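You operate a simulated robot arm through the tools that you are given. There is no shell and no other tool. Be economical: measure what you need, move in short steps, check, and stop when the job is done.

Carry out the task below with a simulated two-armed robot. There is one attempt and no reset: what you move stays moved.

TASK
Hold the purple tub on the work bench steady with one hand, lift the yellow padlock out of it with the other and set it down on the work bench.

Only the result counts: the job must be done as asked and must still hold three seconds after the hand-in. Knocking over, shifting, dropping, spilling or breaking anything else fails it.

THE ROBOT
Two 7-joint arms with two-finger parallel grippers on one trunk, on a base that drives. Base frame: it is fixed to the floor where the robot stands at the start and does not move with it; the origin is under the middle of the robot, x ahead of it, y to its left, z up; the surface under the hand at the start is at about z = 820. Readings come in mm, rad, newtons and seconds.
The left shoulder is at the start at [62, 196, 1104], the right one opposite. With the tool pointing down near the work surface each hand reaches from about 300 to 720 mm from the robot's upright axis, wherever it stands, measured 20 degrees to its own side. Places, roughly: purple tub (12x11x6 cm) [500, -200, 800]; work bench [600, 0, 800]. Payload 1.57 kg a hand.
The tool frame of a hand sits at the grasp point between the pads (the TCP): z along the fingers, y along the line on which they close. The tips reach 30 mm beyond it. The gripper opens to 110 mm. The fingers are 24 mm wide and 12 mm thick; the gripper's body (48 by 112 mm) begins 78 mm behind the TCP.
Orientation is told as [roll, pitch, yaw] about the base's x, y, z axes, in that order, counted from this pose: with the fingers straight down and closing along the base's y, the tool's x points along the base's -x, its y along +y and its z along -z.

THE INTERFACE
- The arms move only by the tool nudge_tool. It takes "left_targets", "right_targets" or both (then of equal length, played together; a hand with none holds still); each is a list of rows, each a list of 6 numbers: the shift along the tool's x, y, z in mm, then the turn, a rotation vector about the tool's x, y, z in rad. In form: [[x, y, z, ax, ay, az], ...]. A call has 1 to 12 rows; each row is the pose to reach, as a shift and turn from the pose commanded when the call began, along the tool's axes at that moment. "left_jaw" and "right_jaw" are, for a hand that has rows, the closure, from 0 (fully open) to 1 (shut), set as the call begins (left out, the last holds). Rows are played at 5 a second. More than 50 mm and 0.15 rad between two rows, or a gripper value outside its range, and nothing of the call is played. Where a pose cannot be reached the arm comes as near as it can. A force on the tool above 40 N (or 10 N above the force at the start of the call, whichever is more), or a blocked arm, ends the call early, and 0.2 s more pass. The fingers move at their own pace (about 72 mm/s each) and stop on an object; they squeeze with about 35 N. The grip force told is the motor's: it shows also when the fingers shut on nothing. Time passes only in rows, and 0.2 s behind the last, so rows that repeat a pose let the fingers close. The reply holds the time, the measured pose of the TCP, the force on the tool along the base axes, the opening and the grip force, in the units named above and with some noise, with the torque about the TCP (base axes, N m) and any sound that the robot's microphone picked up.
- Cameras (640 x 400 px; columns grow to the right, rows downward): "scene" is now at [80.3, -36.6, 1661.8]; the picture's right is [-0.37, -0.93, -0.00], its down [-0.87, 0.35, -0.36] and it looks along [0.34, -0.13, -0.93] (base axes); focal length 255 px, centre (320, 200). "left" rides on the left gripper at [70, -16, -141] in its tool frame; the picture's right is [0.23, 0.97, 0.00], its down [-0.85, 0.20, -0.48] and it looks along [-0.47, 0.11, 0.88] (tool axes); focal length 222 px, centre (320, 200). "right" rides on the right gripper at [70, 16, -141] in its tool frame; the picture's right is [-0.23, 0.97, 0.00], its down [-0.86, -0.20, -0.48] and it looks along [-0.47, -0.11, 0.88] (tool axes); focal length 222 px, centre (320, 200). There is no depth. A picture from a camera that has moved, and an enlarged one, comes with that camera's place and axes in the base frame and with its lens. The place of the scene camera against the robot may be out by one fixed shift of up to 25 mm in any direction.
- get_image(camera): a new picture of that camera. It takes no simulated time.
- move_column(by): slides the trunk up (or, below 0, down) by that many mm; the arms and the scene camera ride with it, the base frame stays. It gives what a move gives, with no picture.
- drive_base(legs): drives the robot by 1 to 6 legs, each [ahead, left, turn to the left] in mm, mm and rad, along the robot's own axes; the way and the turn of a leg run together, so that a leg with both is an arc; at most 1500 mm and 3.142 rad a leg. The arms and the cameras ride along, it lands a little off, and it stops where it bumps. It gives what a move gives.
- turn_head(pan, tilt): turns the head with the scene camera to pan (to the left, within 1.501 rad either way) and tilt (down, from -0.506 to 1.204), counted from straight ahead of the robot. It gives what a move gives.
- zoom(camera, box): a new picture of the part [left, top, right, bottom] of that camera's present view, enlarged. It takes no simulated time.
- finish_job(): hands the job in; it is judged then, once.

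Work in short steps. Places have to be worked out from the pictures, the camera data and where the tool is seen: move nearer, look again, correct. Check each grasp and each placing, and mend what went wrong. You have 120 turns and 92 pictures in all, those below and enlarged ones among them. Open the grippers and draw the arms clear of the work before you hand the job in, unless the task says otherwise; then end with one line.

The tools are called after "Emit:" as name(argument=value, ...) on one line, values as JSON. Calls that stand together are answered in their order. nudge_tool: Moves the arms, as the interface text tells. Its arguments: {"type":"object","properties":{"left_targets":{"type":"array","items":{"type":"array","items":{"type":"number"}}},"left_jaw":{"type":"number"},"right_targets":{"type":"array","items":{"type":"array","items":{"type":"number"}}},"right_jaw":{"type":"number"}},"required":[]} The other tools are called the same way: move_column (by) slides the trunk up or down; drive_base (legs) drives the base; turn_head (pan, tilt) turns the head that bears the scene camera; get_image (camera) takes a picture; zoom (camera, box) takes an enlarged picture of a part of a camera's view; finish_job () hands the job in.

At the start:

```text
time_s: 0.0
left_tool_pos: [446.3, -61.5, 1143.4]
left_ee_rot: [-0.001, 0.003, 0.0]
left_wrist_force: [-0.1, -0.1, 0.7]
left_wrist_torque: [0.02, 0.01, -0.04]
left_gripper_width: 110.1
left_finger_force: 0.0
right_tool_pos: [287.7, -411.8, 1158.1]
right_ee_rot: [0.001, 0.0, 0.0]
right_wrist_force: [-0.7, 0.6, 0.2]
right_wrist_torque: [-0.02, 0.0, -0.01]
right_gripper_width: 109.9
right_finger_force: 0.1
trunk travel left (down, up): [-700.0, 290.0]
robot x, y, heading: [-1.9, 1.3, -0.002]
head pan, tilt: [-0.379, 1.201]
```

scene: 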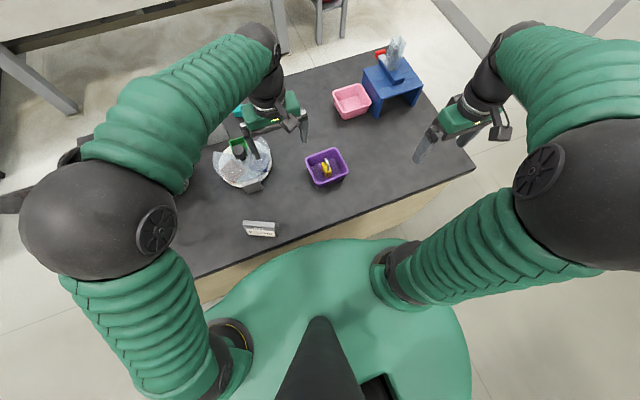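
right: 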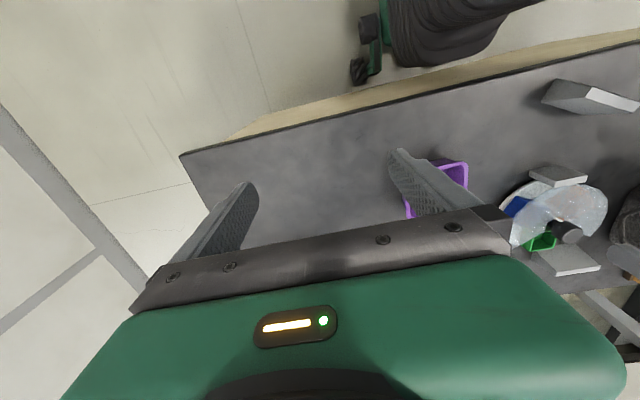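
left: 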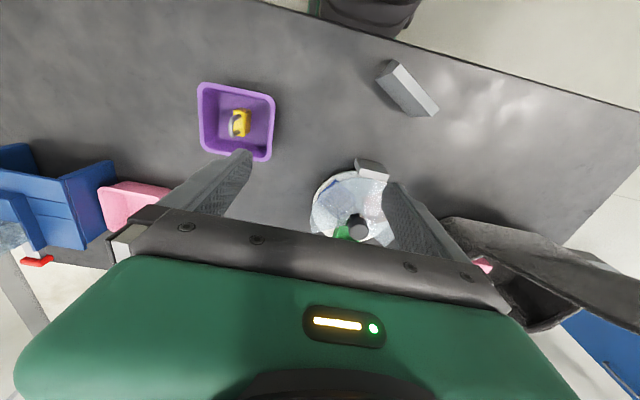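

The tub sits ahead and to the right with the yellow padlock inside. I zoom in to locate it.

Emit:
zoom(camera="scene", box=[280, 130, 376, 190])

Emit:
zoom(camera="left", box=[170, 60, 298, 180])

```text
6.67 times, centred on (328, 160) of scene
camera zoom: at [80.3, -36.6, 1661.8], right [-0.37, -0.93, 0.0], down [-0.87, 0.35, -0.36], along [0.34, -0.13, -0.93], focal length 1702 px, centre (267, 467)
```

zoom: 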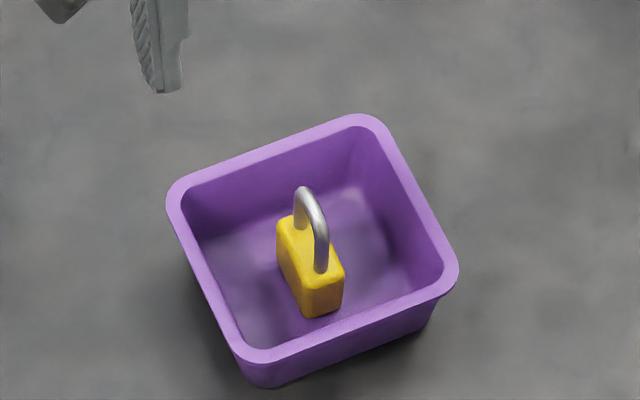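

```text
3.33 times, centred on (234, 120) of left
camera zoom: at [376.3, -78.7, 1285.0], right [-0.23, 0.97, 0.0], down [0.86, 0.2, 0.48], along [0.47, 0.11, -0.88], focal length 740 px, centre (607, 467)
```

zoom: 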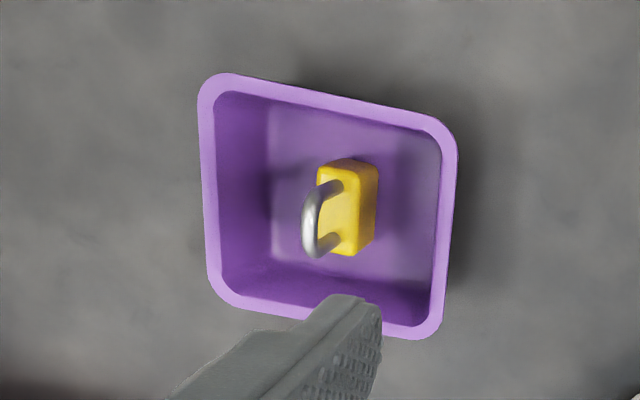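

The left-camera rays put the tub at about [480, -204], nearly axis-aligned. The padlock stands upright with its thin side along y. I'll hold the +y wall with the left hand tilted about 0.7 rad and lift with the right. First I move the left hand to a high, tilted standoff, then look.

Emit:
nudge_tool(left_targets=[[-10, 3, 24, 0.12, 0, 0], [-20, 6, 48, 0.24, 0, 0], [-30, 9, 72, 0.36, 0, 0], [-40, 12, 96, 0.48, 0, 0], [-50, 15, 120, 0.6, 0, 0], [-59, 18, 143, 0.7, 0, 0]], left_jaw=0.55)

Emit:
get_image(camera="left")

Emit:
get_image(camera="scene")

```text
time_s: 1.4
left_tool_pos: [505.4, -42.7, 1000.5]
left_ee_rot: [-0.703, 0.0, -0.002]
left_wrist_force: [-0.3, -0.3, -0.5]
left_wrist_torque: [-0.01, 0.01, 0.03]
left_gripper_width: 49.4
left_finger_force: 0.0
right_tool_pos: [287.1, -408.0, 1159.6]
right_ee_rot: [-0.001, 0.002, -0.001]
right_wrist_force: [0.0, 0.1, 0.0]
right_wrist_torque: [-0.01, 0.0, 0.0]
right_gripper_width: 109.9
right_finger_force: 0.0
trunk travel left (down, up): [-700.0, 290.0]
robot x, y, heading: [-2.7, 1.2, -0.004]
head pan, tilt: [-0.379, 1.201]
```

```text
86 pictures are left
camera left: at [435.3, 36.0, 1118.6], right [-0.23, 0.74, -0.63], down [0.85, 0.46, 0.24], along [0.47, -0.48, -0.74], focal length 222 px, centre (320, 200)
```

left: 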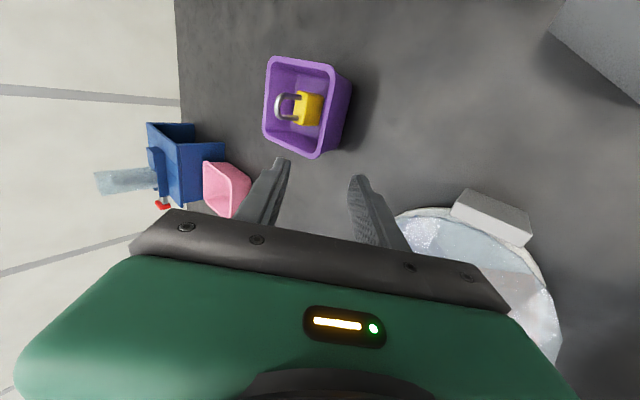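

```text
85 pictures are left
camera scene: at [82.8, -33.1, 1661.8], right [-0.37, -0.93, 0.0], down [-0.87, 0.34, -0.36], along [0.33, -0.13, -0.93], focal length 255 px, centre (320, 200)
```

scene: 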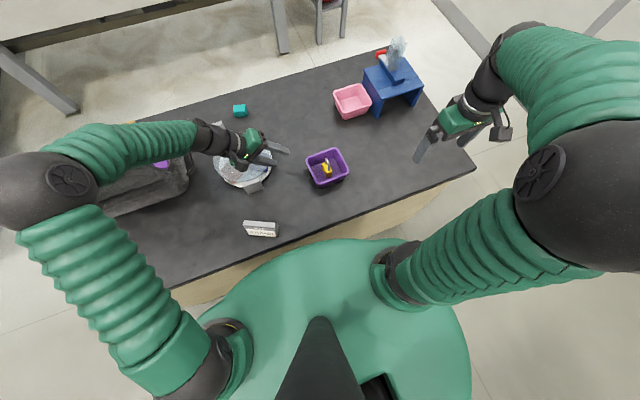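

Now I measure the tub rim and padlock from this second viewpoint to triangulate heights.

Emit:
zoom(camera="left", box=[230, 40, 390, 170])

Emit:
zoom(camera="left", box=[265, 85, 335, 130])

```text
3.08 times, centred on (310, 105) of left
camera zoom: at [435.3, 36.0, 1118.6], right [-0.23, 0.74, -0.63], down [0.85, 0.46, 0.24], along [0.47, -0.48, -0.74], focal length 684 px, centre (351, 492)
```

zoom: 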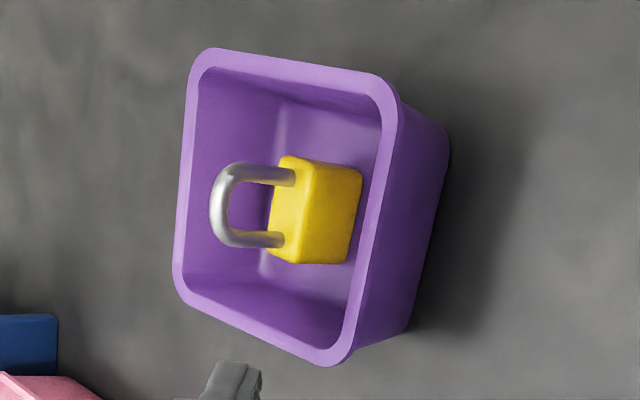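

```text
8.89 times, centred on (300, 108) of left
camera zoom: at [435.3, 36.0, 1118.6], right [-0.23, 0.74, -0.63], down [0.85, 0.46, 0.24], along [0.47, -0.48, -0.74], focal length 1974 px, centre (498, 1022)
```

zoom: 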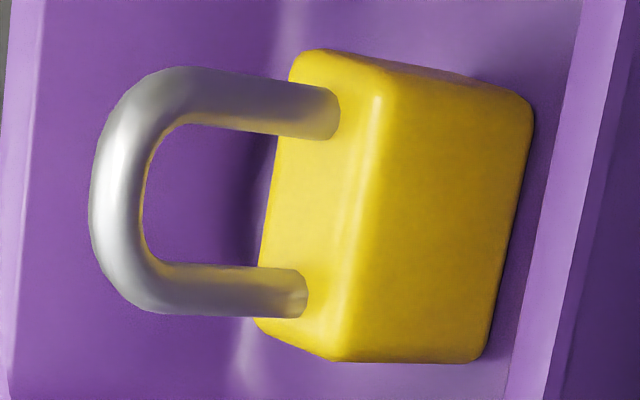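

The heights check out: rim z≈882, bench ≈822. The lock body is centred at [480, -204] with its top at 864, yaw about +0.12, and the shackle top at about 912. A flatter hold is better: turn the left hand -90° in yaw, pinch the -x wall near the +y corner, and tilt in the wall plane so it stays clear of the right hand. First I untilt and rise.

Emit:
nudge_tool(left_targets=[[12, 0, -10, -0.14, 0, 0], [24, 0, -20, -0.28, 0, 0], [36, 0, -30, -0.42, 0, 0], [48, 0, -40, -0.56, 0, 0], [60, 0, -50, -0.7, 0, 0]])

Emit:
nudge_tool(left_targets=[[0, 0, 0, 0, 0, 0.143], [0, 0, 0, 0, 0, 0.286], [0, 0, 0, 0, 0, 0.429], [0, 0, 0, 0, 0, 0.572], [0, 0, 0, 0, 0, 0.715], [0, 0, 0, 0, 0, 0.858], [0, 0, 0, 0, 0, 1.0], [0, 0, 0, 0, 0, 1.143], [0, 0, 0, 0, 0, 1.286], [0, 0, 0, 0, 0, 1.429], [0, 0, 0, 0, 0, 1.571]])

```text
time_s: 2.6
left_tool_pos: [443.7, -13.0, 1038.4]
left_ee_rot: [0.004, -0.002, 0.001]
left_wrist_force: [-0.3, -0.5, 1.1]
left_wrist_torque: [-0.02, -0.03, -0.01]
left_gripper_width: 49.5
left_finger_force: 0.0
right_tool_pos: [284.9, -411.3, 1157.5]
right_ee_rot: [0.002, 0.0, 0.0]
right_wrist_force: [0.1, -0.6, 0.3]
right_wrist_torque: [-0.03, -0.02, -0.01]
right_gripper_width: 110.1
right_finger_force: 0.0
trunk travel left (down, up): [-700.0, 290.0]
robot x, y, heading: [0.3, 2.7, -0.001]
head pan, tilt: [-0.379, 1.201]
```

```text
time_s: 5.0
left_tool_pos: [446.2, -10.8, 1038.5]
left_ee_rot: [0.001, 0.0, -1.573]
left_wrist_force: [-0.3, 0.1, 0.1]
left_wrist_torque: [0.01, -0.03, 0.0]
left_gripper_width: 49.3
left_finger_force: 0.0
right_tool_pos: [286.2, -411.2, 1158.0]
right_ee_rot: [0.001, -0.001, 0.002]
right_wrist_force: [0.7, 0.4, -0.8]
right_wrist_torque: [-0.01, -0.01, 0.02]
right_gripper_width: 109.8
right_finger_force: 0.0
trunk travel left (down, up): [-700.0, 290.0]
robot x, y, heading: [4.2, 2.2, 0.004]
head pan, tilt: [-0.379, 1.201]
```

Yaw reached. Now I tilt 0.7 in the wall plane while moving to a standoff above the near-left corner of the tub.

Emit:
nudge_tool(left_targets=[[-20, -6, 16, 0, -0.14, 0], [-40, -12, 32, 0, -0.28, 0], [-60, -18, 48, 0, -0.42, 0], [-80, -25, 64, 0, -0.56, 0], [-99, -31, 78, 0, -0.7, 0]])

Emit:
nudge_tool(left_targets=[[0, 0, 0, -0.08, 0, 0], [0, 0, 0, -0.16, 0, 0]])

Emit:
get_image(camera="left")

Emit:
zoom(camera="scene", box=[250, 120, 410, 220])

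```text
time_s: 6.2
left_tool_pos: [416.2, -109.2, 961.2]
left_ee_rot: [0.0, -0.704, -1.571]
left_wrist_force: [0.6, 0.2, 0.0]
left_wrist_torque: [-0.01, 0.02, 0.02]
left_gripper_width: 49.4
left_finger_force: 0.0
right_tool_pos: [287.4, -409.0, 1159.0]
right_ee_rot: [0.001, 0.001, 0.0]
right_wrist_force: [-0.5, 0.2, 0.1]
right_wrist_torque: [0.01, 0.03, 0.0]
right_gripper_width: 109.7
right_finger_force: 0.0
trunk travel left (down, up): [-700.0, 290.0]
robot x, y, heading: [-0.2, 0.7, -0.002]
head pan, tilt: [-0.379, 1.201]
```

```text
time_s: 6.8
left_tool_pos: [415.1, -111.0, 961.5]
left_ee_rot: [0.161, -0.702, -1.572]
left_wrist_force: [0.7, 0.4, -0.1]
left_wrist_torque: [-0.01, 0.02, -0.02]
left_gripper_width: 49.5
left_finger_force: 0.0
right_tool_pos: [284.8, -411.1, 1158.3]
right_ee_rot: [0.003, 0.0, 0.001]
right_wrist_force: [0.6, 0.1, 0.7]
right_wrist_torque: [-0.01, 0.0, 0.0]
right_gripper_width: 109.9
right_finger_force: 0.1
trunk travel left (down, up): [-700.0, 290.0]
robot x, y, heading: [1.6, -0.0, -0.002]
head pan, tilt: [-0.379, 1.201]
```

```text
82 pictures are left
camera left: at [375.0, 30.3, 1020.6], right [0.96, 0.27, -0.03], down [0.12, -0.33, 0.94], along [0.25, -0.9, -0.35], focal length 222 px, centre (320, 200)
```

left: 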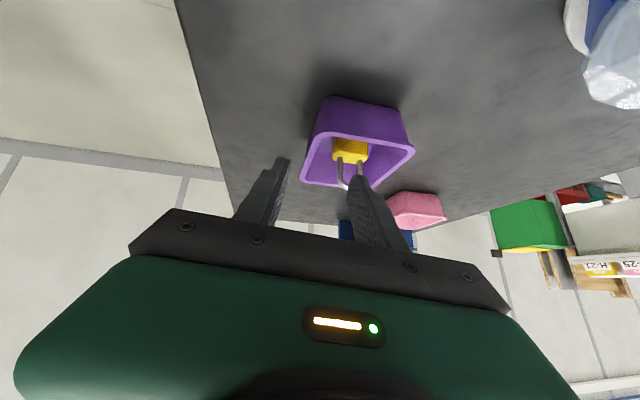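

```text
4.00 times, centred on (330, 170) of scene
camera zoom: at [80.2, -36.7, 1661.8], right [-0.37, -0.93, 0.0], down [-0.87, 0.35, -0.36], along [0.34, -0.13, -0.93], focal length 1021 px, centre (280, 320)
```

zoom: 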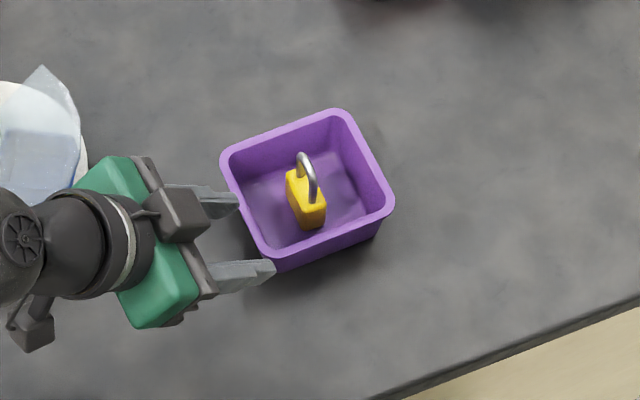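

The hand is aligned with the corner. I narrow the jaw to about 32 mm, approach 55 mm along the fingers, then check.

Emit:
nudge_tool(left_targets=[[1, -1, 18, 0, 0, 0], [2, -2, 37, 0, 0, 0], [3, -2, 55, 0, 0, 0]], left_jaw=0.71)

Emit:
zoom(camera="scene", box=[280, 130, 376, 190])

Emit:
zoom(camera="left", box=[230, 80, 450, 230])

```text
time_s: 7.6
left_tool_pos: [419.9, -144.1, 916.3]
left_ee_rot: [0.159, -0.7, -1.569]
left_wrist_force: [-0.4, -0.2, -0.8]
left_wrist_torque: [0.0, 0.01, 0.03]
left_gripper_width: 31.8
left_finger_force: 0.0
right_tool_pos: [286.3, -411.6, 1158.6]
right_ee_rot: [0.002, 0.0, 0.0]
right_wrist_force: [-0.3, 0.7, 0.3]
right_wrist_torque: [0.01, -0.02, -0.01]
right_gripper_width: 110.0
right_finger_force: 0.0
trunk travel left (down, up): [-700.0, 290.0]
robot x, y, heading: [-1.4, -0.7, 0.003]
head pan, tilt: [-0.379, 1.201]
```

```text
6.67 times, centred on (328, 160) of scene
camera zoom: at [81.2, -37.2, 1661.8], right [-0.37, -0.93, 0.0], down [-0.87, 0.35, -0.36], along [0.33, -0.13, -0.93], focal length 1702 px, centre (267, 467)
```

zoom: 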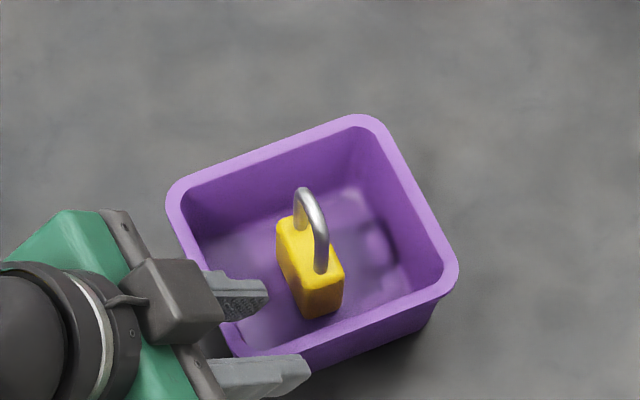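

```text
2.67 times, centred on (340, 155) of left
camera zoom: at [381.2, -2.9, 976.8], right [0.96, 0.27, -0.03], down [0.12, -0.33, 0.94], along [0.25, -0.9, -0.35], focal length 592 px, centre (267, 320)
```

zoom: 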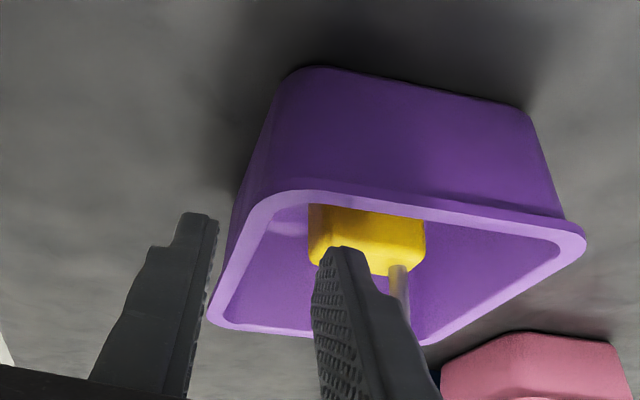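

The fingers straddle the near wall, so I go in the remaining depth.

Emit:
nudge_tool(left_targets=[[0, 0, 12, 0, 0, 0], [1, 0, 24, 0, 0, 0], [1, -1, 35, 0, 0, 0]])

Emit:
zoom(camera="scene", box=[280, 130, 376, 190])

Emit:
zoom(camera="left", box=[230, 80, 450, 230])

```text
time_s: 8.4
left_tool_pos: [424.1, -166.2, 890.1]
left_ee_rot: [0.16, -0.7, -1.571]
left_wrist_force: [0.0, 0.5, 0.1]
left_wrist_torque: [-0.02, 0.01, 0.02]
left_gripper_width: 31.8
left_finger_force: 0.0
right_tool_pos: [286.2, -411.5, 1158.2]
right_ee_rot: [0.003, 0.0, 0.0]
right_wrist_force: [-0.3, 0.1, -0.1]
right_wrist_torque: [0.02, 0.01, 0.0]
right_gripper_width: 110.0
right_finger_force: 0.0
trunk travel left (down, up): [-700.0, 290.0]
robot x, y, heading: [0.1, -1.7, -0.001]
head pan, tilt: [-0.379, 1.201]
```

```text
6.67 times, centred on (328, 160) of scene
camera zoom: at [80.7, -36.9, 1661.8], right [-0.37, -0.93, 0.0], down [-0.87, 0.35, -0.36], along [0.34, -0.13, -0.93], focal length 1702 px, centre (267, 467)
```

zoom: 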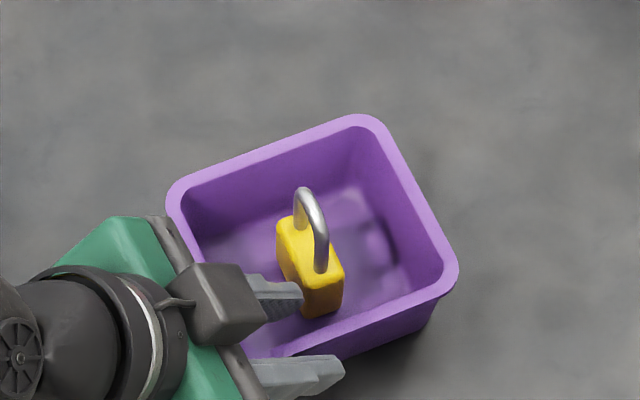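

```text
2.67 times, centred on (340, 155) of left
camera zoom: at [385.8, -24.2, 949.7], right [0.96, 0.27, -0.03], down [0.12, -0.33, 0.94], along [0.25, -0.9, -0.35], focal length 592 px, centre (267, 320)
```

zoom: 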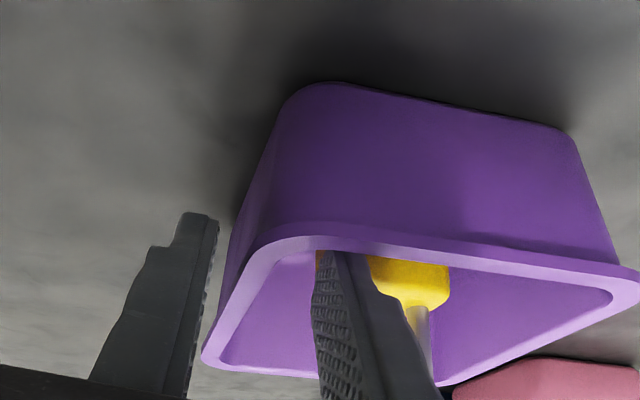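

The left-camera rays put the rim wall at x≈422 here, about 3 mm nearer than the jaw centre. I shift by that much and close partly to see how contact develops.

Emit:
nudge_tool(left_targets=[[0, -3, 0, 0, 0, 0]])

Emit:
nudge_tool(left_targets=[[0, 0, 0, 0, 0, 0], [0, 0, 0, 0, 0, 0]], left_jaw=0.85)

Emit:
zoom(camera="scene", box=[280, 130, 376, 190])

Emit:
zoom(camera="left", box=[230, 80, 450, 230])

```text
time_s: 8.8
left_tool_pos: [421.6, -164.4, 889.4]
left_ee_rot: [0.162, -0.699, -1.571]
left_wrist_force: [0.0, 0.4, -0.4]
left_wrist_torque: [-0.01, -0.03, 0.01]
left_gripper_width: 31.8
left_finger_force: 0.1
right_tool_pos: [284.8, -411.9, 1158.7]
right_ee_rot: [-0.001, -0.002, 0.0]
right_wrist_force: [0.8, 0.7, 0.4]
right_wrist_torque: [0.0, -0.03, 0.01]
right_gripper_width: 109.8
right_finger_force: 0.0
trunk travel left (down, up): [-700.0, 290.0]
robot x, y, heading: [-2.3, 0.0, 0.001]
head pan, tilt: [-0.379, 1.201]
```

```text
time_s: 9.4
left_tool_pos: [421.4, -164.8, 890.2]
left_ee_rot: [0.16, -0.701, -1.571]
left_wrist_force: [-0.6, 0.0, 0.4]
left_wrist_torque: [0.02, 0.0, 0.02]
left_gripper_width: 16.5
left_finger_force: 0.1
right_tool_pos: [285.4, -410.3, 1158.0]
right_ee_rot: [-0.001, 0.0, -0.001]
right_wrist_force: [0.5, -1.2, -0.3]
right_wrist_torque: [0.01, -0.01, 0.02]
right_gripper_width: 110.0
right_finger_force: 0.1
trunk travel left (down, up): [-700.0, 290.0]
robot x, y, heading: [0.5, 3.1, -0.001]
head pan, tilt: [-0.379, 1.201]
```

```text
6.67 times, centred on (328, 160) of scene
camera zoom: at [80.6, -36.2, 1661.8], right [-0.37, -0.93, 0.0], down [-0.87, 0.34, -0.36], along [0.34, -0.13, -0.93], focal length 1702 px, centre (267, 467)
```

zoom: 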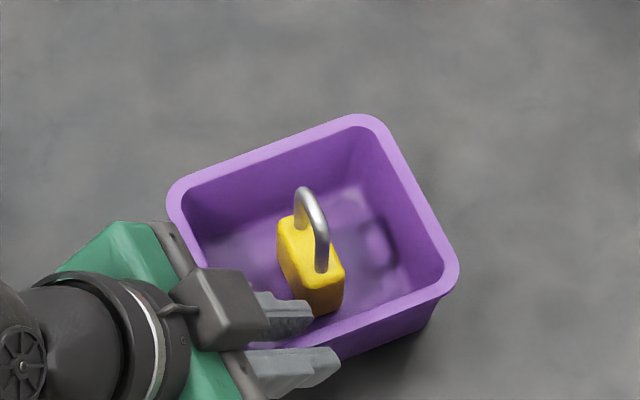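

```text
2.67 times, centred on (340, 155) of left
camera zoom: at [382.8, -24.0, 949.6], right [0.96, 0.27, -0.03], down [0.12, -0.33, 0.94], along [0.25, -0.9, -0.35], focal length 592 px, centre (267, 320)
```

zoom: 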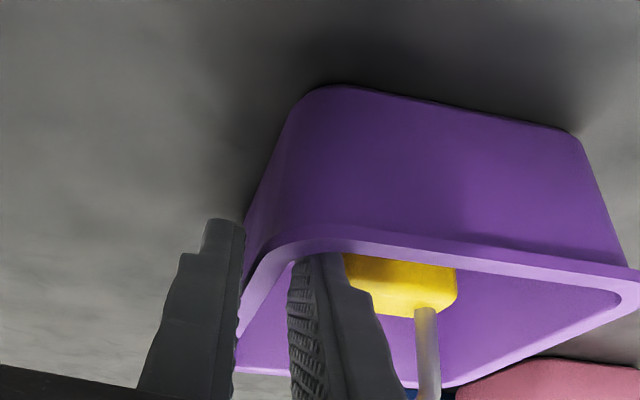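

No contact yet. The wall is still slightly nearer the outer finger, so I shift 2 mm more and close fully.

Emit:
nudge_tool(left_targets=[[0, -2, 0, 0, 0, 0]])

Emit:
nudge_tool(left_targets=[[0, 0, 0, 0, 0, 0], [0, 0, 0, 0, 0, 0], [0, 0, 0, 0, 0, 0]], left_jaw=1.0)

Emit:
zoom(camera="scene", box=[280, 130, 376, 190])

Emit:
zoom(camera="left", box=[230, 80, 450, 230])

```text
time_s: 9.8
left_tool_pos: [420.2, -165.6, 889.3]
left_ee_rot: [0.159, -0.699, -1.569]
left_wrist_force: [-0.3, -0.3, -0.5]
left_wrist_torque: [-0.02, 0.01, -0.01]
left_gripper_width: 16.4
left_finger_force: 0.0
right_tool_pos: [285.4, -410.7, 1159.2]
right_ee_rot: [-0.002, 0.0, -0.001]
right_wrist_force: [0.5, -0.3, -0.2]
right_wrist_torque: [0.02, -0.02, 0.01]
right_gripper_width: 110.2
right_finger_force: 0.1
trunk travel left (down, up): [-700.0, 290.0]
robot x, y, heading: [0.3, 0.4, -0.005]
head pan, tilt: [-0.379, 1.201]
```

```text
time_s: 10.6
left_tool_pos: [419.8, -165.5, 888.9]
left_ee_rot: [0.159, -0.702, -1.57]
left_wrist_force: [-0.1, 0.6, 0.5]
left_wrist_torque: [-0.06, 0.09, -0.01]
left_gripper_width: 3.5
left_finger_force: 23.9
right_tool_pos: [285.6, -410.2, 1157.7]
right_ee_rot: [0.0, 0.001, 0.001]
right_wrist_force: [-0.2, 0.7, 1.2]
right_wrist_torque: [0.01, 0.03, -0.02]
right_gripper_width: 110.1
right_finger_force: 0.0
trunk travel left (down, up): [-700.0, 290.0]
robot x, y, heading: [1.7, 1.3, -0.0]
head pan, tilt: [-0.379, 1.201]
```

```text
6.67 times, centred on (328, 160) of scene
camera zoom: at [80.8, -36.2, 1661.8], right [-0.37, -0.93, 0.0], down [-0.87, 0.34, -0.36], along [0.34, -0.13, -0.93], focal length 1702 px, centre (267, 467)
```

zoom: 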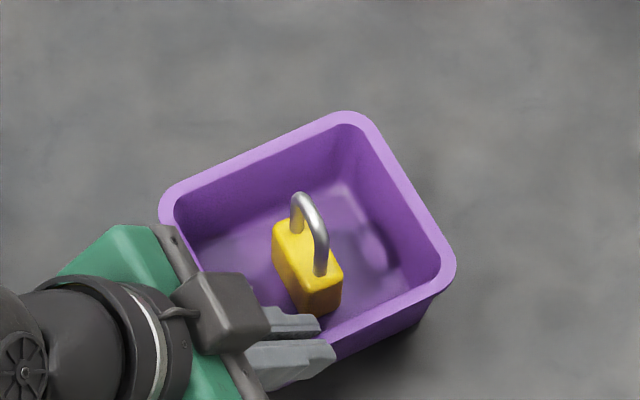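

```text
2.67 times, centred on (340, 155) of left
camera zoom: at [380.9, -24.0, 949.7], right [0.96, 0.27, -0.03], down [0.12, -0.33, 0.94], along [0.25, -0.9, -0.35], focal length 592 px, centre (267, 320)
```

zoom: 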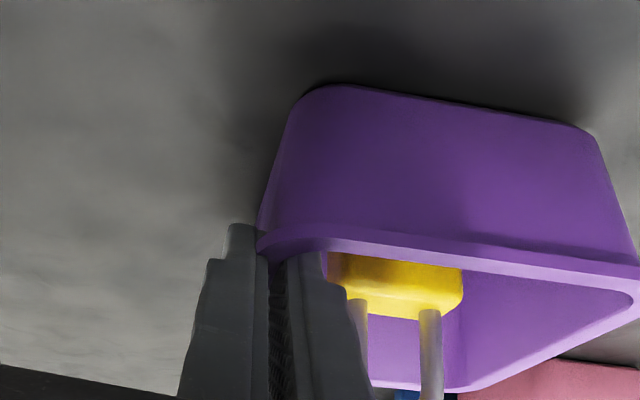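

The tub is gripped firmly (24 N on a ~3.5 mm wall) and moved only about a millimetre or two. Now the right hand goes above the lock at z≈1020 with a half-open jaw and a slight yaw.

Emit:
nudge_tool(right_targets=[[-27, 30, 20, 0, 0, -0.02], [-54, 60, 40, 0, 0, -0.04], [-81, 89, 59, 0, 0, -0.06], [-108, 119, 79, 0, 0, -0.08], [-135, 148, 99, 0, 0, -0.1], [-162, 178, 119, 0, 0, -0.12], [-190, 208, 138, 0, 0, -0.13]], right_jaw=0.5)

Emit:
get_image(camera="right")

Emit:
zoom(camera="scene", box=[240, 100, 400, 200])

```text
time_s: 12.2
left_tool_pos: [421.8, -164.4, 889.1]
left_ee_rot: [0.158, -0.702, -1.57]
left_wrist_force: [0.4, -0.3, -0.1]
left_wrist_torque: [0.05, 0.09, 0.0]
left_gripper_width: 3.3
left_finger_force: 24.2
right_tool_pos: [477.8, -201.7, 1020.3]
right_ee_rot: [-0.001, 0.001, 0.13]
right_wrist_force: [0.0, 0.0, -0.1]
right_wrist_torque: [-0.02, 0.02, -0.01]
right_gripper_width: 54.9
right_finger_force: 0.0
trunk travel left (down, up): [-700.0, 290.0]
robot x, y, heading: [2.0, 1.0, 0.001]
head pan, tilt: [-0.379, 1.201]
```

```text
72 pictures are left
camera right: at [408.2, -192.9, 1162.3], right [0.1, 1.0, 0.0], down [0.87, -0.09, 0.48], along [0.47, -0.05, -0.88], focal length 222 px, centre (320, 200)
```

right: 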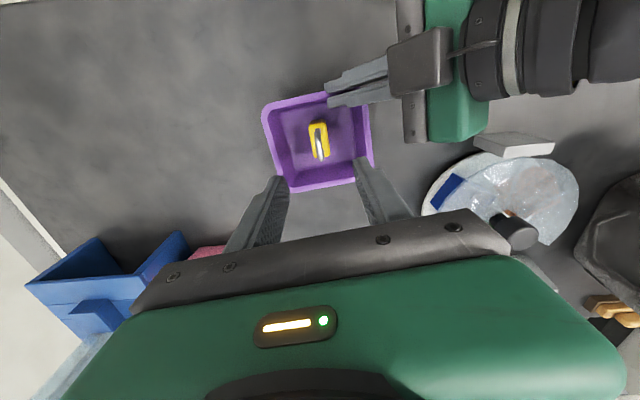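

```text
4.00 times, centred on (320, 150) of scene
camera zoom: at [83.8, -33.9, 1661.8], right [-0.37, -0.93, 0.0], down [-0.87, 0.34, -0.36], along [0.33, -0.13, -0.93], focal length 1021 px, centre (320, 400)
```

zoom: 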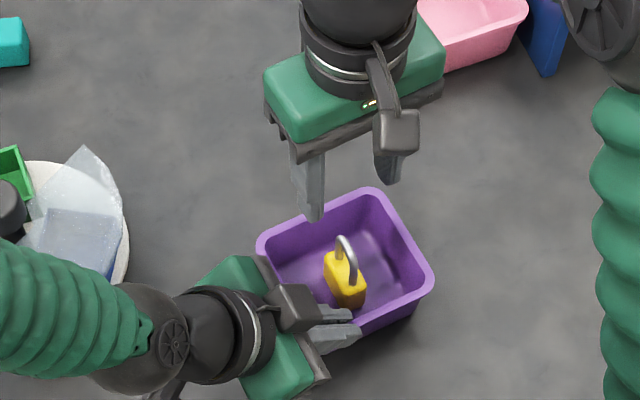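

The path is clear of the left hand (its nearest box sits at about x≤428, y≥-140). I zoom in on the lock from the right camera to refine.

Emit:
zoom(camera="right", box=[255, 80, 385, 200])

```text
3.33 times, centred on (320, 140) of right
camera zoom: at [408.2, -192.9, 1162.3], right [0.1, 1.0, 0.0], down [0.87, -0.09, 0.48], along [0.47, -0.05, -0.88], focal length 740 px, centre (320, 400)
```

zoom: 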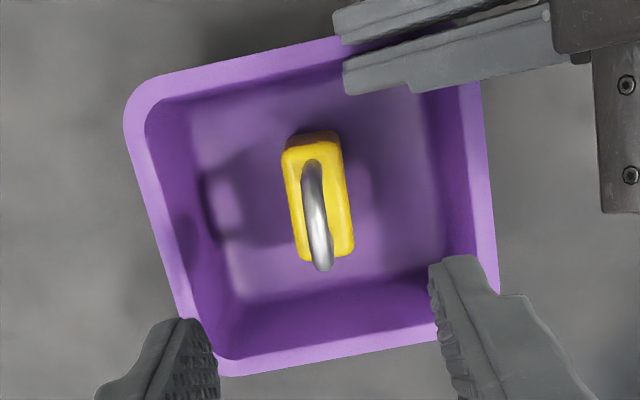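

The lock body centre is at [479, -201], yaw ≈0.08, about 20 mm thick. I descend to z≈920 with a small yaw correction and re-check.

Emit:
nudge_tool(right_targets=[[0, 0, 25, 0, 0, 0.02], [-1, 1, 50, 0, 0, 0.04], [-1, 1, 75, 0, 0, 0.05], [-1, 1, 100, 0, 0, 0.05]])

Emit:
get_image(camera="right")

Emit:
zoom(camera="scene", box=[270, 120, 382, 190])

```text
time_s: 13.2
left_tool_pos: [420.5, -163.8, 889.0]
left_ee_rot: [0.16, -0.7, -1.57]
left_wrist_force: [0.6, -0.3, 0.0]
left_wrist_torque: [0.05, 0.09, 0.0]
left_gripper_width: 3.2
left_finger_force: 24.7
right_tool_pos: [478.3, -200.8, 920.2]
right_ee_rot: [0.001, 0.001, 0.081]
right_wrist_force: [0.1, 0.0, 0.1]
right_wrist_torque: [-0.02, -0.01, -0.02]
right_gripper_width: 55.1
right_finger_force: 0.0
trunk travel left (down, up): [-700.0, 290.0]
robot x, y, heading: [-4.0, 2.7, 0.001]
head pan, tilt: [-0.379, 1.201]
```

```text
69 pictures are left
camera right: at [408.9, -189.7, 1062.6], right [0.15, 0.99, 0.0], down [0.87, -0.13, 0.48], along [0.47, -0.07, -0.88], focal length 222 px, centre (320, 200)
```

right: 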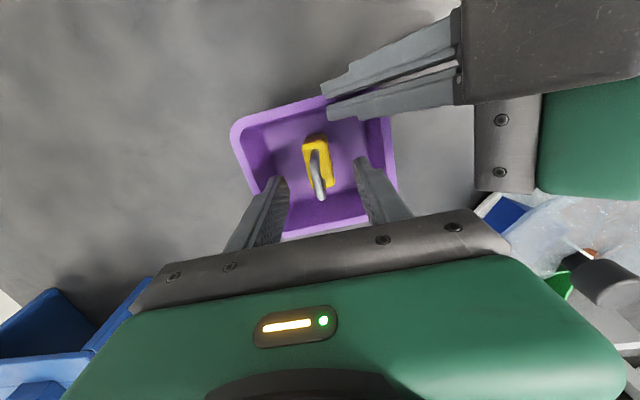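

```text
5.71 times, centred on (326, 155) of scene
camera zoom: at [82.9, -35.4, 1661.8], right [-0.37, -0.93, 0.0], down [-0.87, 0.34, -0.36], along [0.33, -0.13, -0.93], focal length 1459 px, centre (286, 457)
```

zoom: 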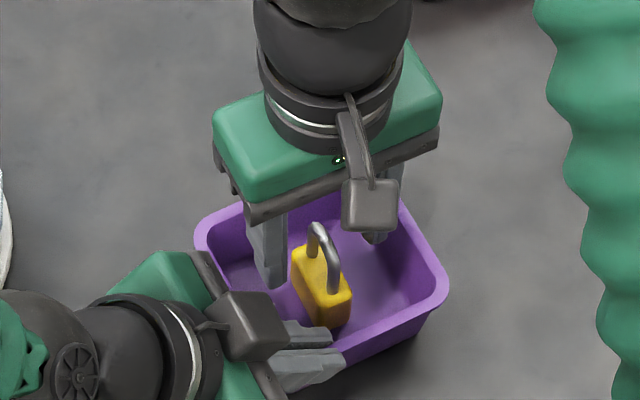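

The lock lies between the fingers and both hands are clear of each other. I descend to grasp height, TCP z≈865.

Emit:
nudge_tool(right_targets=[[0, 0, 19, 0, 0, 0], [0, 0, 37, 0, 0, 0], [0, 0, 55, 0, 0, 0]])

Emit:
zoom(camera="right", box=[220, 80, 420, 240])

Emit:
zoom(camera="scene", box=[270, 120, 382, 190])

```text
time_s: 14.0
left_tool_pos: [420.4, -164.8, 891.0]
left_ee_rot: [0.159, -0.701, -1.571]
left_wrist_force: [0.5, -0.4, 0.2]
left_wrist_torque: [0.0, 0.11, 0.05]
left_gripper_width: 3.5
left_finger_force: 24.2
right_tool_pos: [476.8, -200.6, 867.0]
right_ee_rot: [0.0, 0.001, 0.079]
right_wrist_force: [-0.5, -0.2, -0.3]
right_wrist_torque: [0.0, 0.02, -0.01]
right_gripper_width: 54.9
right_finger_force: 0.1
trunk travel left (down, up): [-700.0, 290.0]
robot x, y, heading: [-0.6, -4.5, 0.004]
head pan, tilt: [-0.379, 1.201]
```

```text
2.50 times, centred on (320, 160) of right
camera zoom: at [406.2, -190.1, 1008.9], right [0.15, 0.99, 0.0], down [0.87, -0.13, 0.48], along [0.47, -0.07, -0.88], focal length 555 px, centre (320, 300)
```

zoom: 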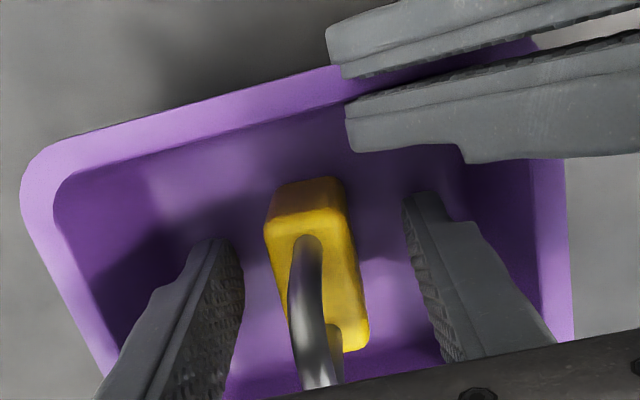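

```text
5.71 times, centred on (326, 155) of scene
camera zoom: at [82.7, -35.5, 1661.7], right [-0.37, -0.93, 0.0], down [-0.87, 0.34, -0.36], along [0.33, -0.13, -0.93], focal length 1459 px, centre (286, 457)
```

zoom: 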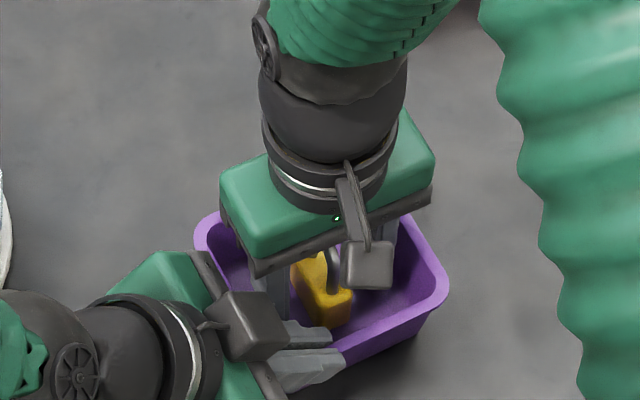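

The lock is about 3 mm toward the -y finger. I centre on it and close.

Emit:
nudge_tool(right_targets=[[0, -3, 0, 0, 0, 0]])

Emit:
nudge_tool(right_targets=[[0, 0, 0, 0, 0, 0], [0, 0, 0, 0, 0, 0], [0, 0, 0, 0, 0, 0], [0, 0, 0, 0, 0, 0]], right_jaw=1.0)

Emit:
zoom(camera="right", box=[220, 80, 420, 240])

```text
time_s: 14.4
left_tool_pos: [421.3, -164.9, 890.1]
left_ee_rot: [0.158, -0.7, -1.571]
left_wrist_force: [-0.3, 0.0, 0.3]
left_wrist_torque: [0.0, 0.1, 0.01]
left_gripper_width: 3.2
left_finger_force: 24.4
right_tool_pos: [476.3, -203.3, 866.7]
right_ee_rot: [0.0, 0.0, 0.08]
right_wrist_force: [0.6, -0.6, 0.2]
right_wrist_torque: [0.02, 0.02, -0.01]
right_gripper_width: 55.0
right_finger_force: 0.1
trunk travel left (down, up): [-700.0, 290.0]
robot x, y, heading: [-0.4, 0.7, 0.006]
head pan, tilt: [-0.379, 1.201]
```

```text
time_s: 15.4
left_tool_pos: [420.6, -165.0, 889.7]
left_ee_rot: [0.159, -0.7, -1.57]
left_wrist_force: [0.1, -0.1, 0.6]
left_wrist_torque: [0.02, 0.11, 0.02]
left_gripper_width: 3.3
left_finger_force: 23.7
right_tool_pos: [477.2, -204.2, 866.4]
right_ee_rot: [0.0, 0.0, 0.081]
right_wrist_force: [0.5, 0.2, -0.6]
right_wrist_torque: [0.01, -0.01, 0.01]
right_gripper_width: 23.1
right_finger_force: 34.8
trunk travel left (down, up): [-700.0, 290.0]
robot x, y, heading: [-1.4, -2.6, 0.0]
head pan, tilt: [-0.379, 1.201]
```

```text
2.50 times, centred on (320, 160) of right
camera zoom: at [407.0, -193.0, 1008.7], right [0.15, 0.99, 0.0], down [0.87, -0.13, 0.48], along [0.47, -0.07, -0.88], focal length 555 px, centre (320, 300)
```

zoom: 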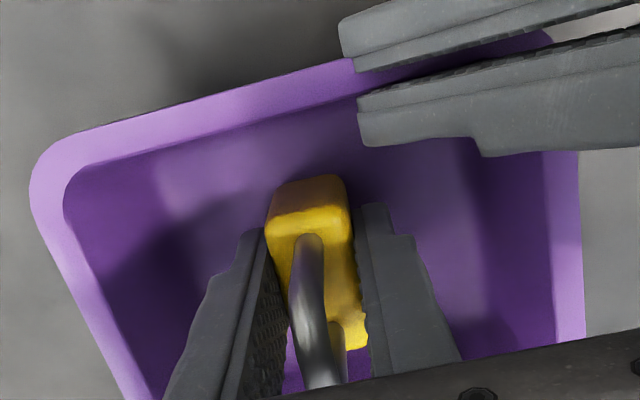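

The lock is gripped (23 mm, 35 N). I lift straight up 130 mm with the left hand still holding the tub.

Emit:
nudge_tool(right_targets=[[0, 0, -10, 0, 0, 0], [0, 0, -25, 0, 0, 0], [0, 0, -50, 0, 0, 0], [0, 0, -75, 0, 0, 0], [0, 0, -100, 0, 0, 0], [0, 0, -130, 0, 0, 0]])

Emit:
get_image(camera="right")

Emit:
get_image(camera="scene")

```text
time_s: 16.8
left_tool_pos: [419.8, -165.0, 890.0]
left_ee_rot: [0.16, -0.701, -1.571]
left_wrist_force: [0.5, -0.4, -0.2]
left_wrist_torque: [0.02, 0.05, -0.01]
left_gripper_width: 3.2
left_finger_force: 24.7
right_tool_pos: [476.0, -203.3, 995.8]
right_ee_rot: [0.0, -0.001, 0.08]
right_wrist_force: [0.3, 0.6, 0.4]
right_wrist_torque: [-0.01, -0.02, 0.01]
right_gripper_width: 23.5
right_finger_force: 34.7
trunk travel left (down, up): [-700.0, 290.0]
robot x, y, heading: [-1.3, -3.5, 0.002]
head pan, tilt: [-0.379, 1.201]
```

```text
64 pictures are left
camera right: at [406.8, -192.9, 1137.4], right [0.15, 0.99, 0.0], down [0.87, -0.13, 0.48], along [0.47, -0.07, -0.88], focal length 222 px, centre (320, 200)
```

right: 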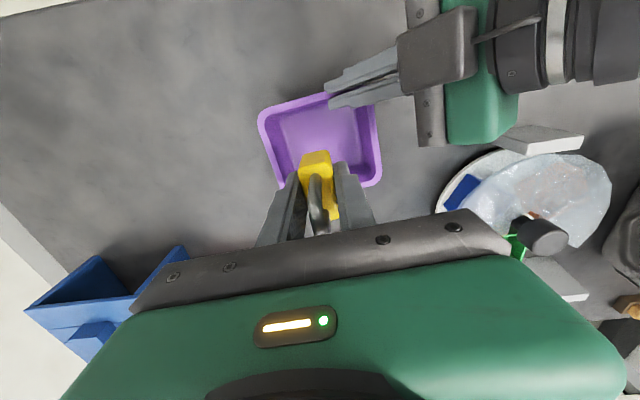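

```text
63 pictures are left
camera scene: at [80.8, -35.3, 1661.8], right [-0.37, -0.93, 0.0], down [-0.87, 0.34, -0.36], along [0.34, -0.13, -0.93], focal length 255 px, centre (320, 200)
```

scene: 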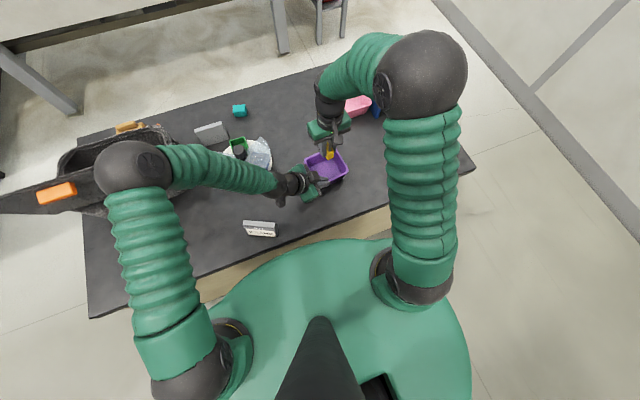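

The lock is out and the tub is undisturbed. I carry it to the clear bench area at about [440, -400], staying at z≈995.

Emit:
nudge_tool(right_targets=[[10, -39, 0, 0, 0, 0], [20, -78, 0, 0, 0, 0], [31, -117, 0, 0, 0, 0], [41, -155, 0, 0, 0, 0], [52, -194, 0, 0, 0, 0]])

Emit:
get_image(camera="right")

Emit:
get_image(camera="scene")

```text
time_s: 18.0
left_tool_pos: [419.9, -165.6, 890.5]
left_ee_rot: [0.161, -0.697, -1.572]
left_wrist_force: [0.5, -0.6, -0.3]
left_wrist_torque: [-0.06, 0.01, 0.02]
left_gripper_width: 3.6
left_finger_force: 24.1
right_tool_pos: [439.6, -402.8, 991.5]
right_ee_rot: [0.003, -0.001, 0.08]
right_wrist_force: [0.0, 0.3, -0.9]
right_wrist_torque: [-0.02, 0.0, 0.02]
right_gripper_width: 23.4
right_finger_force: 35.5
trunk travel left (down, up): [-700.0, 290.0]
robot x, y, heading: [0.1, 3.2, -0.002]
head pan, tilt: [-0.379, 1.201]
```

```text
62 pictures are left
camera right: at [370.8, -392.4, 1134.6], right [0.15, 0.99, 0.0], down [0.87, -0.13, 0.48], along [0.47, -0.07, -0.88], focal length 222 px, centre (320, 200)
```

right: 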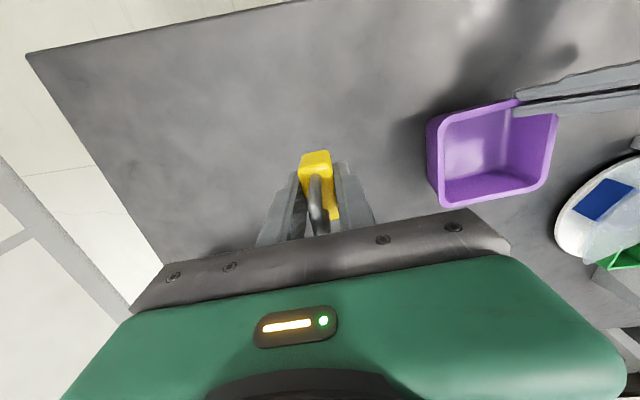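

```text
61 pictures are left
camera scene: at [81.3, -38.8, 1661.8], right [-0.37, -0.93, 0.0], down [-0.87, 0.35, -0.36], along [0.33, -0.13, -0.93], focal length 255 px, centre (320, 200)
```

scene: 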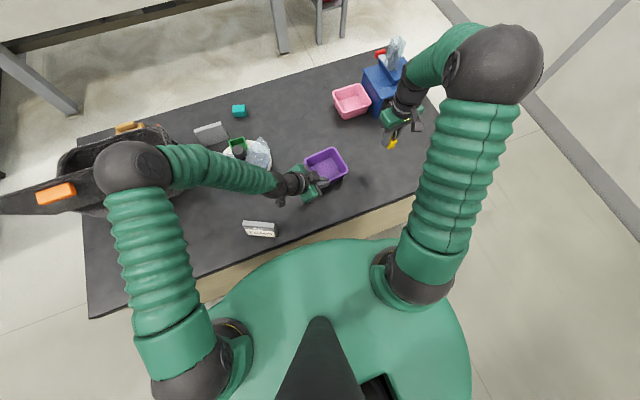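

The area below is empty bench. I descend to z≈876, keeping the lock about 10 mm above the surface.

Emit:
nudge_tool(right_targets=[[0, 0, 25, 0, 0, 0], [0, 0, 50, 0, 0, 0], [0, 0, 75, 0, 0, 0], [0, 0, 100, 0, 0, 0], [0, 0, 115, 0, 0, 0]])

Emit:
nudge_tool(right_targets=[[0, 0, 3, 0, 0, 0], [0, 0, 6, 0, 0, 0]])

Emit:
nudge_tool(right_targets=[[0, 0, 2, 0, 0, 0], [0, 0, 4, 0, 0, 0]])

Emit:
zoom(camera="scene", box=[340, 120, 436, 180])

```text
time_s: 19.2
left_tool_pos: [419.5, -165.0, 890.3]
left_ee_rot: [0.159, -0.698, -1.569]
left_wrist_force: [-0.7, 0.3, -0.2]
left_wrist_torque: [-0.08, 0.03, -0.02]
left_gripper_width: 3.3
left_finger_force: 24.4
right_tool_pos: [441.1, -402.7, 880.1]
right_ee_rot: [0.002, 0.0, 0.08]
right_wrist_force: [-0.8, 0.0, -0.7]
right_wrist_torque: [-0.03, 0.0, -0.01]
right_gripper_width: 23.2
right_finger_force: 35.3
trunk travel left (down, up): [-700.0, 290.0]
robot x, y, heading: [-1.9, 0.8, 0.0]
head pan, tilt: [-0.379, 1.201]
```

```text
time_s: 19.8
left_tool_pos: [420.2, -165.0, 889.6]
left_ee_rot: [0.158, -0.7, -1.571]
left_wrist_force: [-0.5, 0.2, 0.4]
left_wrist_torque: [-0.04, 0.09, -0.02]
left_gripper_width: 3.1
left_finger_force: 24.4
right_tool_pos: [440.8, -401.5, 873.6]
right_ee_rot: [-0.001, -0.001, 0.081]
right_wrist_force: [0.3, -0.2, -1.0]
right_wrist_torque: [0.01, 0.0, -0.02]
right_gripper_width: 23.4
right_finger_force: 35.2
trunk travel left (down, up): [-700.0, 290.0]
robot x, y, heading: [0.5, -3.4, 0.004]
head pan, tilt: [-0.379, 1.201]
```

```text
time_s: 20.4
left_tool_pos: [420.3, -164.7, 889.7]
left_ee_rot: [0.158, -0.7, -1.57]
left_wrist_force: [-0.4, 0.5, 0.3]
left_wrist_torque: [-0.03, 0.06, 0.0]
left_gripper_width: 3.3
left_finger_force: 24.2
right_tool_pos: [441.8, -403.0, 868.8]
right_ee_rot: [0.003, -0.001, 0.081]
right_wrist_force: [0.1, 0.2, -0.2]
right_wrist_torque: [0.0, 0.02, -0.01]
right_gripper_width: 23.3
right_finger_force: 35.1
trunk travel left (down, up): [-700.0, 290.0]
robot x, y, heading: [-0.8, -3.8, -0.003]
head pan, tilt: [-0.379, 1.201]
```

```text
6.67 times, centred on (388, 150) of scene
camera zoom: at [82.0, -36.8, 1661.7], right [-0.37, -0.93, 0.0], down [-0.87, 0.35, -0.36], along [0.33, -0.13, -0.93], focal length 1702 px, centre (-133, 533)
```

zoom: 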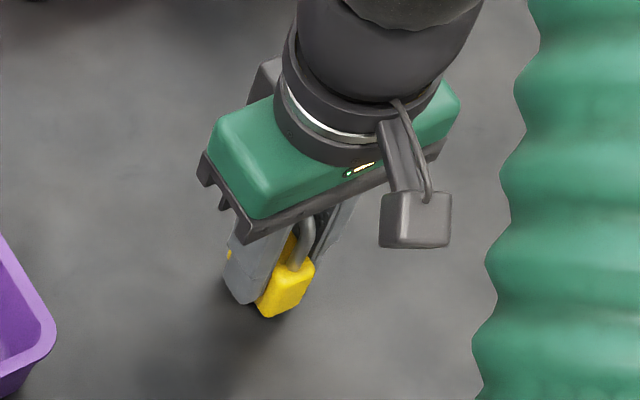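

Still slightly above the bench. I step down 2 mm at a time and watch the force.

Emit:
nudge_tool(right_targets=[[0, 0, 1, 0, 0, 0], [0, 0, 2, 0, 0, 0]])

Emit:
nudge_tool(right_targets=[[0, 0, 1, 0, 0, 0], [0, 0, 2, 0, 0, 0]])

Emit:
nudge_tool(right_targets=[[0, 0, 1, 0, 0, 0], [0, 0, 1.5, 0, 0, 0]])

```text
time_s: 21.0
left_tool_pos: [420.5, -166.5, 888.9]
left_ee_rot: [0.16, -0.7, -1.57]
left_wrist_force: [0.4, 0.9, 0.1]
left_wrist_torque: [0.0, 0.04, -0.01]
left_gripper_width: 3.4
left_finger_force: 24.6
right_tool_pos: [440.2, -402.5, 869.4]
right_ee_rot: [0.002, 0.001, 0.08]
right_wrist_force: [-0.2, -0.6, -1.3]
right_wrist_torque: [0.01, 0.06, 0.01]
right_gripper_width: 23.4
right_finger_force: 34.9
trunk travel left (down, up): [-700.0, 290.0]
robot x, y, heading: [-0.9, -0.0, 0.004]
head pan, tilt: [-0.379, 1.201]
```

```text
time_s: 21.6
left_tool_pos: [420.4, -165.4, 890.1]
left_ee_rot: [0.158, -0.699, -1.57]
left_wrist_force: [0.0, 0.6, 0.1]
left_wrist_torque: [-0.04, 0.06, 0.0]
left_gripper_width: 3.3
left_finger_force: 24.4
right_tool_pos: [440.8, -402.3, 866.3]
right_ee_rot: [-0.001, 0.0, 0.08]
right_wrist_force: [-0.3, -0.3, -0.3]
right_wrist_torque: [0.0, 0.03, 0.0]
right_gripper_width: 23.3
right_finger_force: 34.8
trunk travel left (down, up): [-700.0, 290.0]
robot x, y, heading: [1.9, 0.9, -0.003]
head pan, tilt: [-0.379, 1.201]
```

```text
time_s: 22.2
left_tool_pos: [419.8, -165.3, 889.9]
left_ee_rot: [0.159, -0.7, -1.57]
left_wrist_force: [0.1, -0.4, 0.2]
left_wrist_torque: [0.0, 0.06, -0.01]
left_gripper_width: 3.0
left_finger_force: 25.1
right_tool_pos: [440.7, -403.4, 864.0]
right_ee_rot: [0.003, 0.0, 0.081]
right_wrist_force: [0.1, 0.3, -0.4]
right_wrist_torque: [0.02, 0.03, 0.01]
right_gripper_width: 23.4
right_finger_force: 34.9
trunk travel left (down, up): [-700.0, 290.0]
robot x, y, heading: [2.2, 1.4, -0.001]
head pan, tilt: [-0.379, 1.201]
```

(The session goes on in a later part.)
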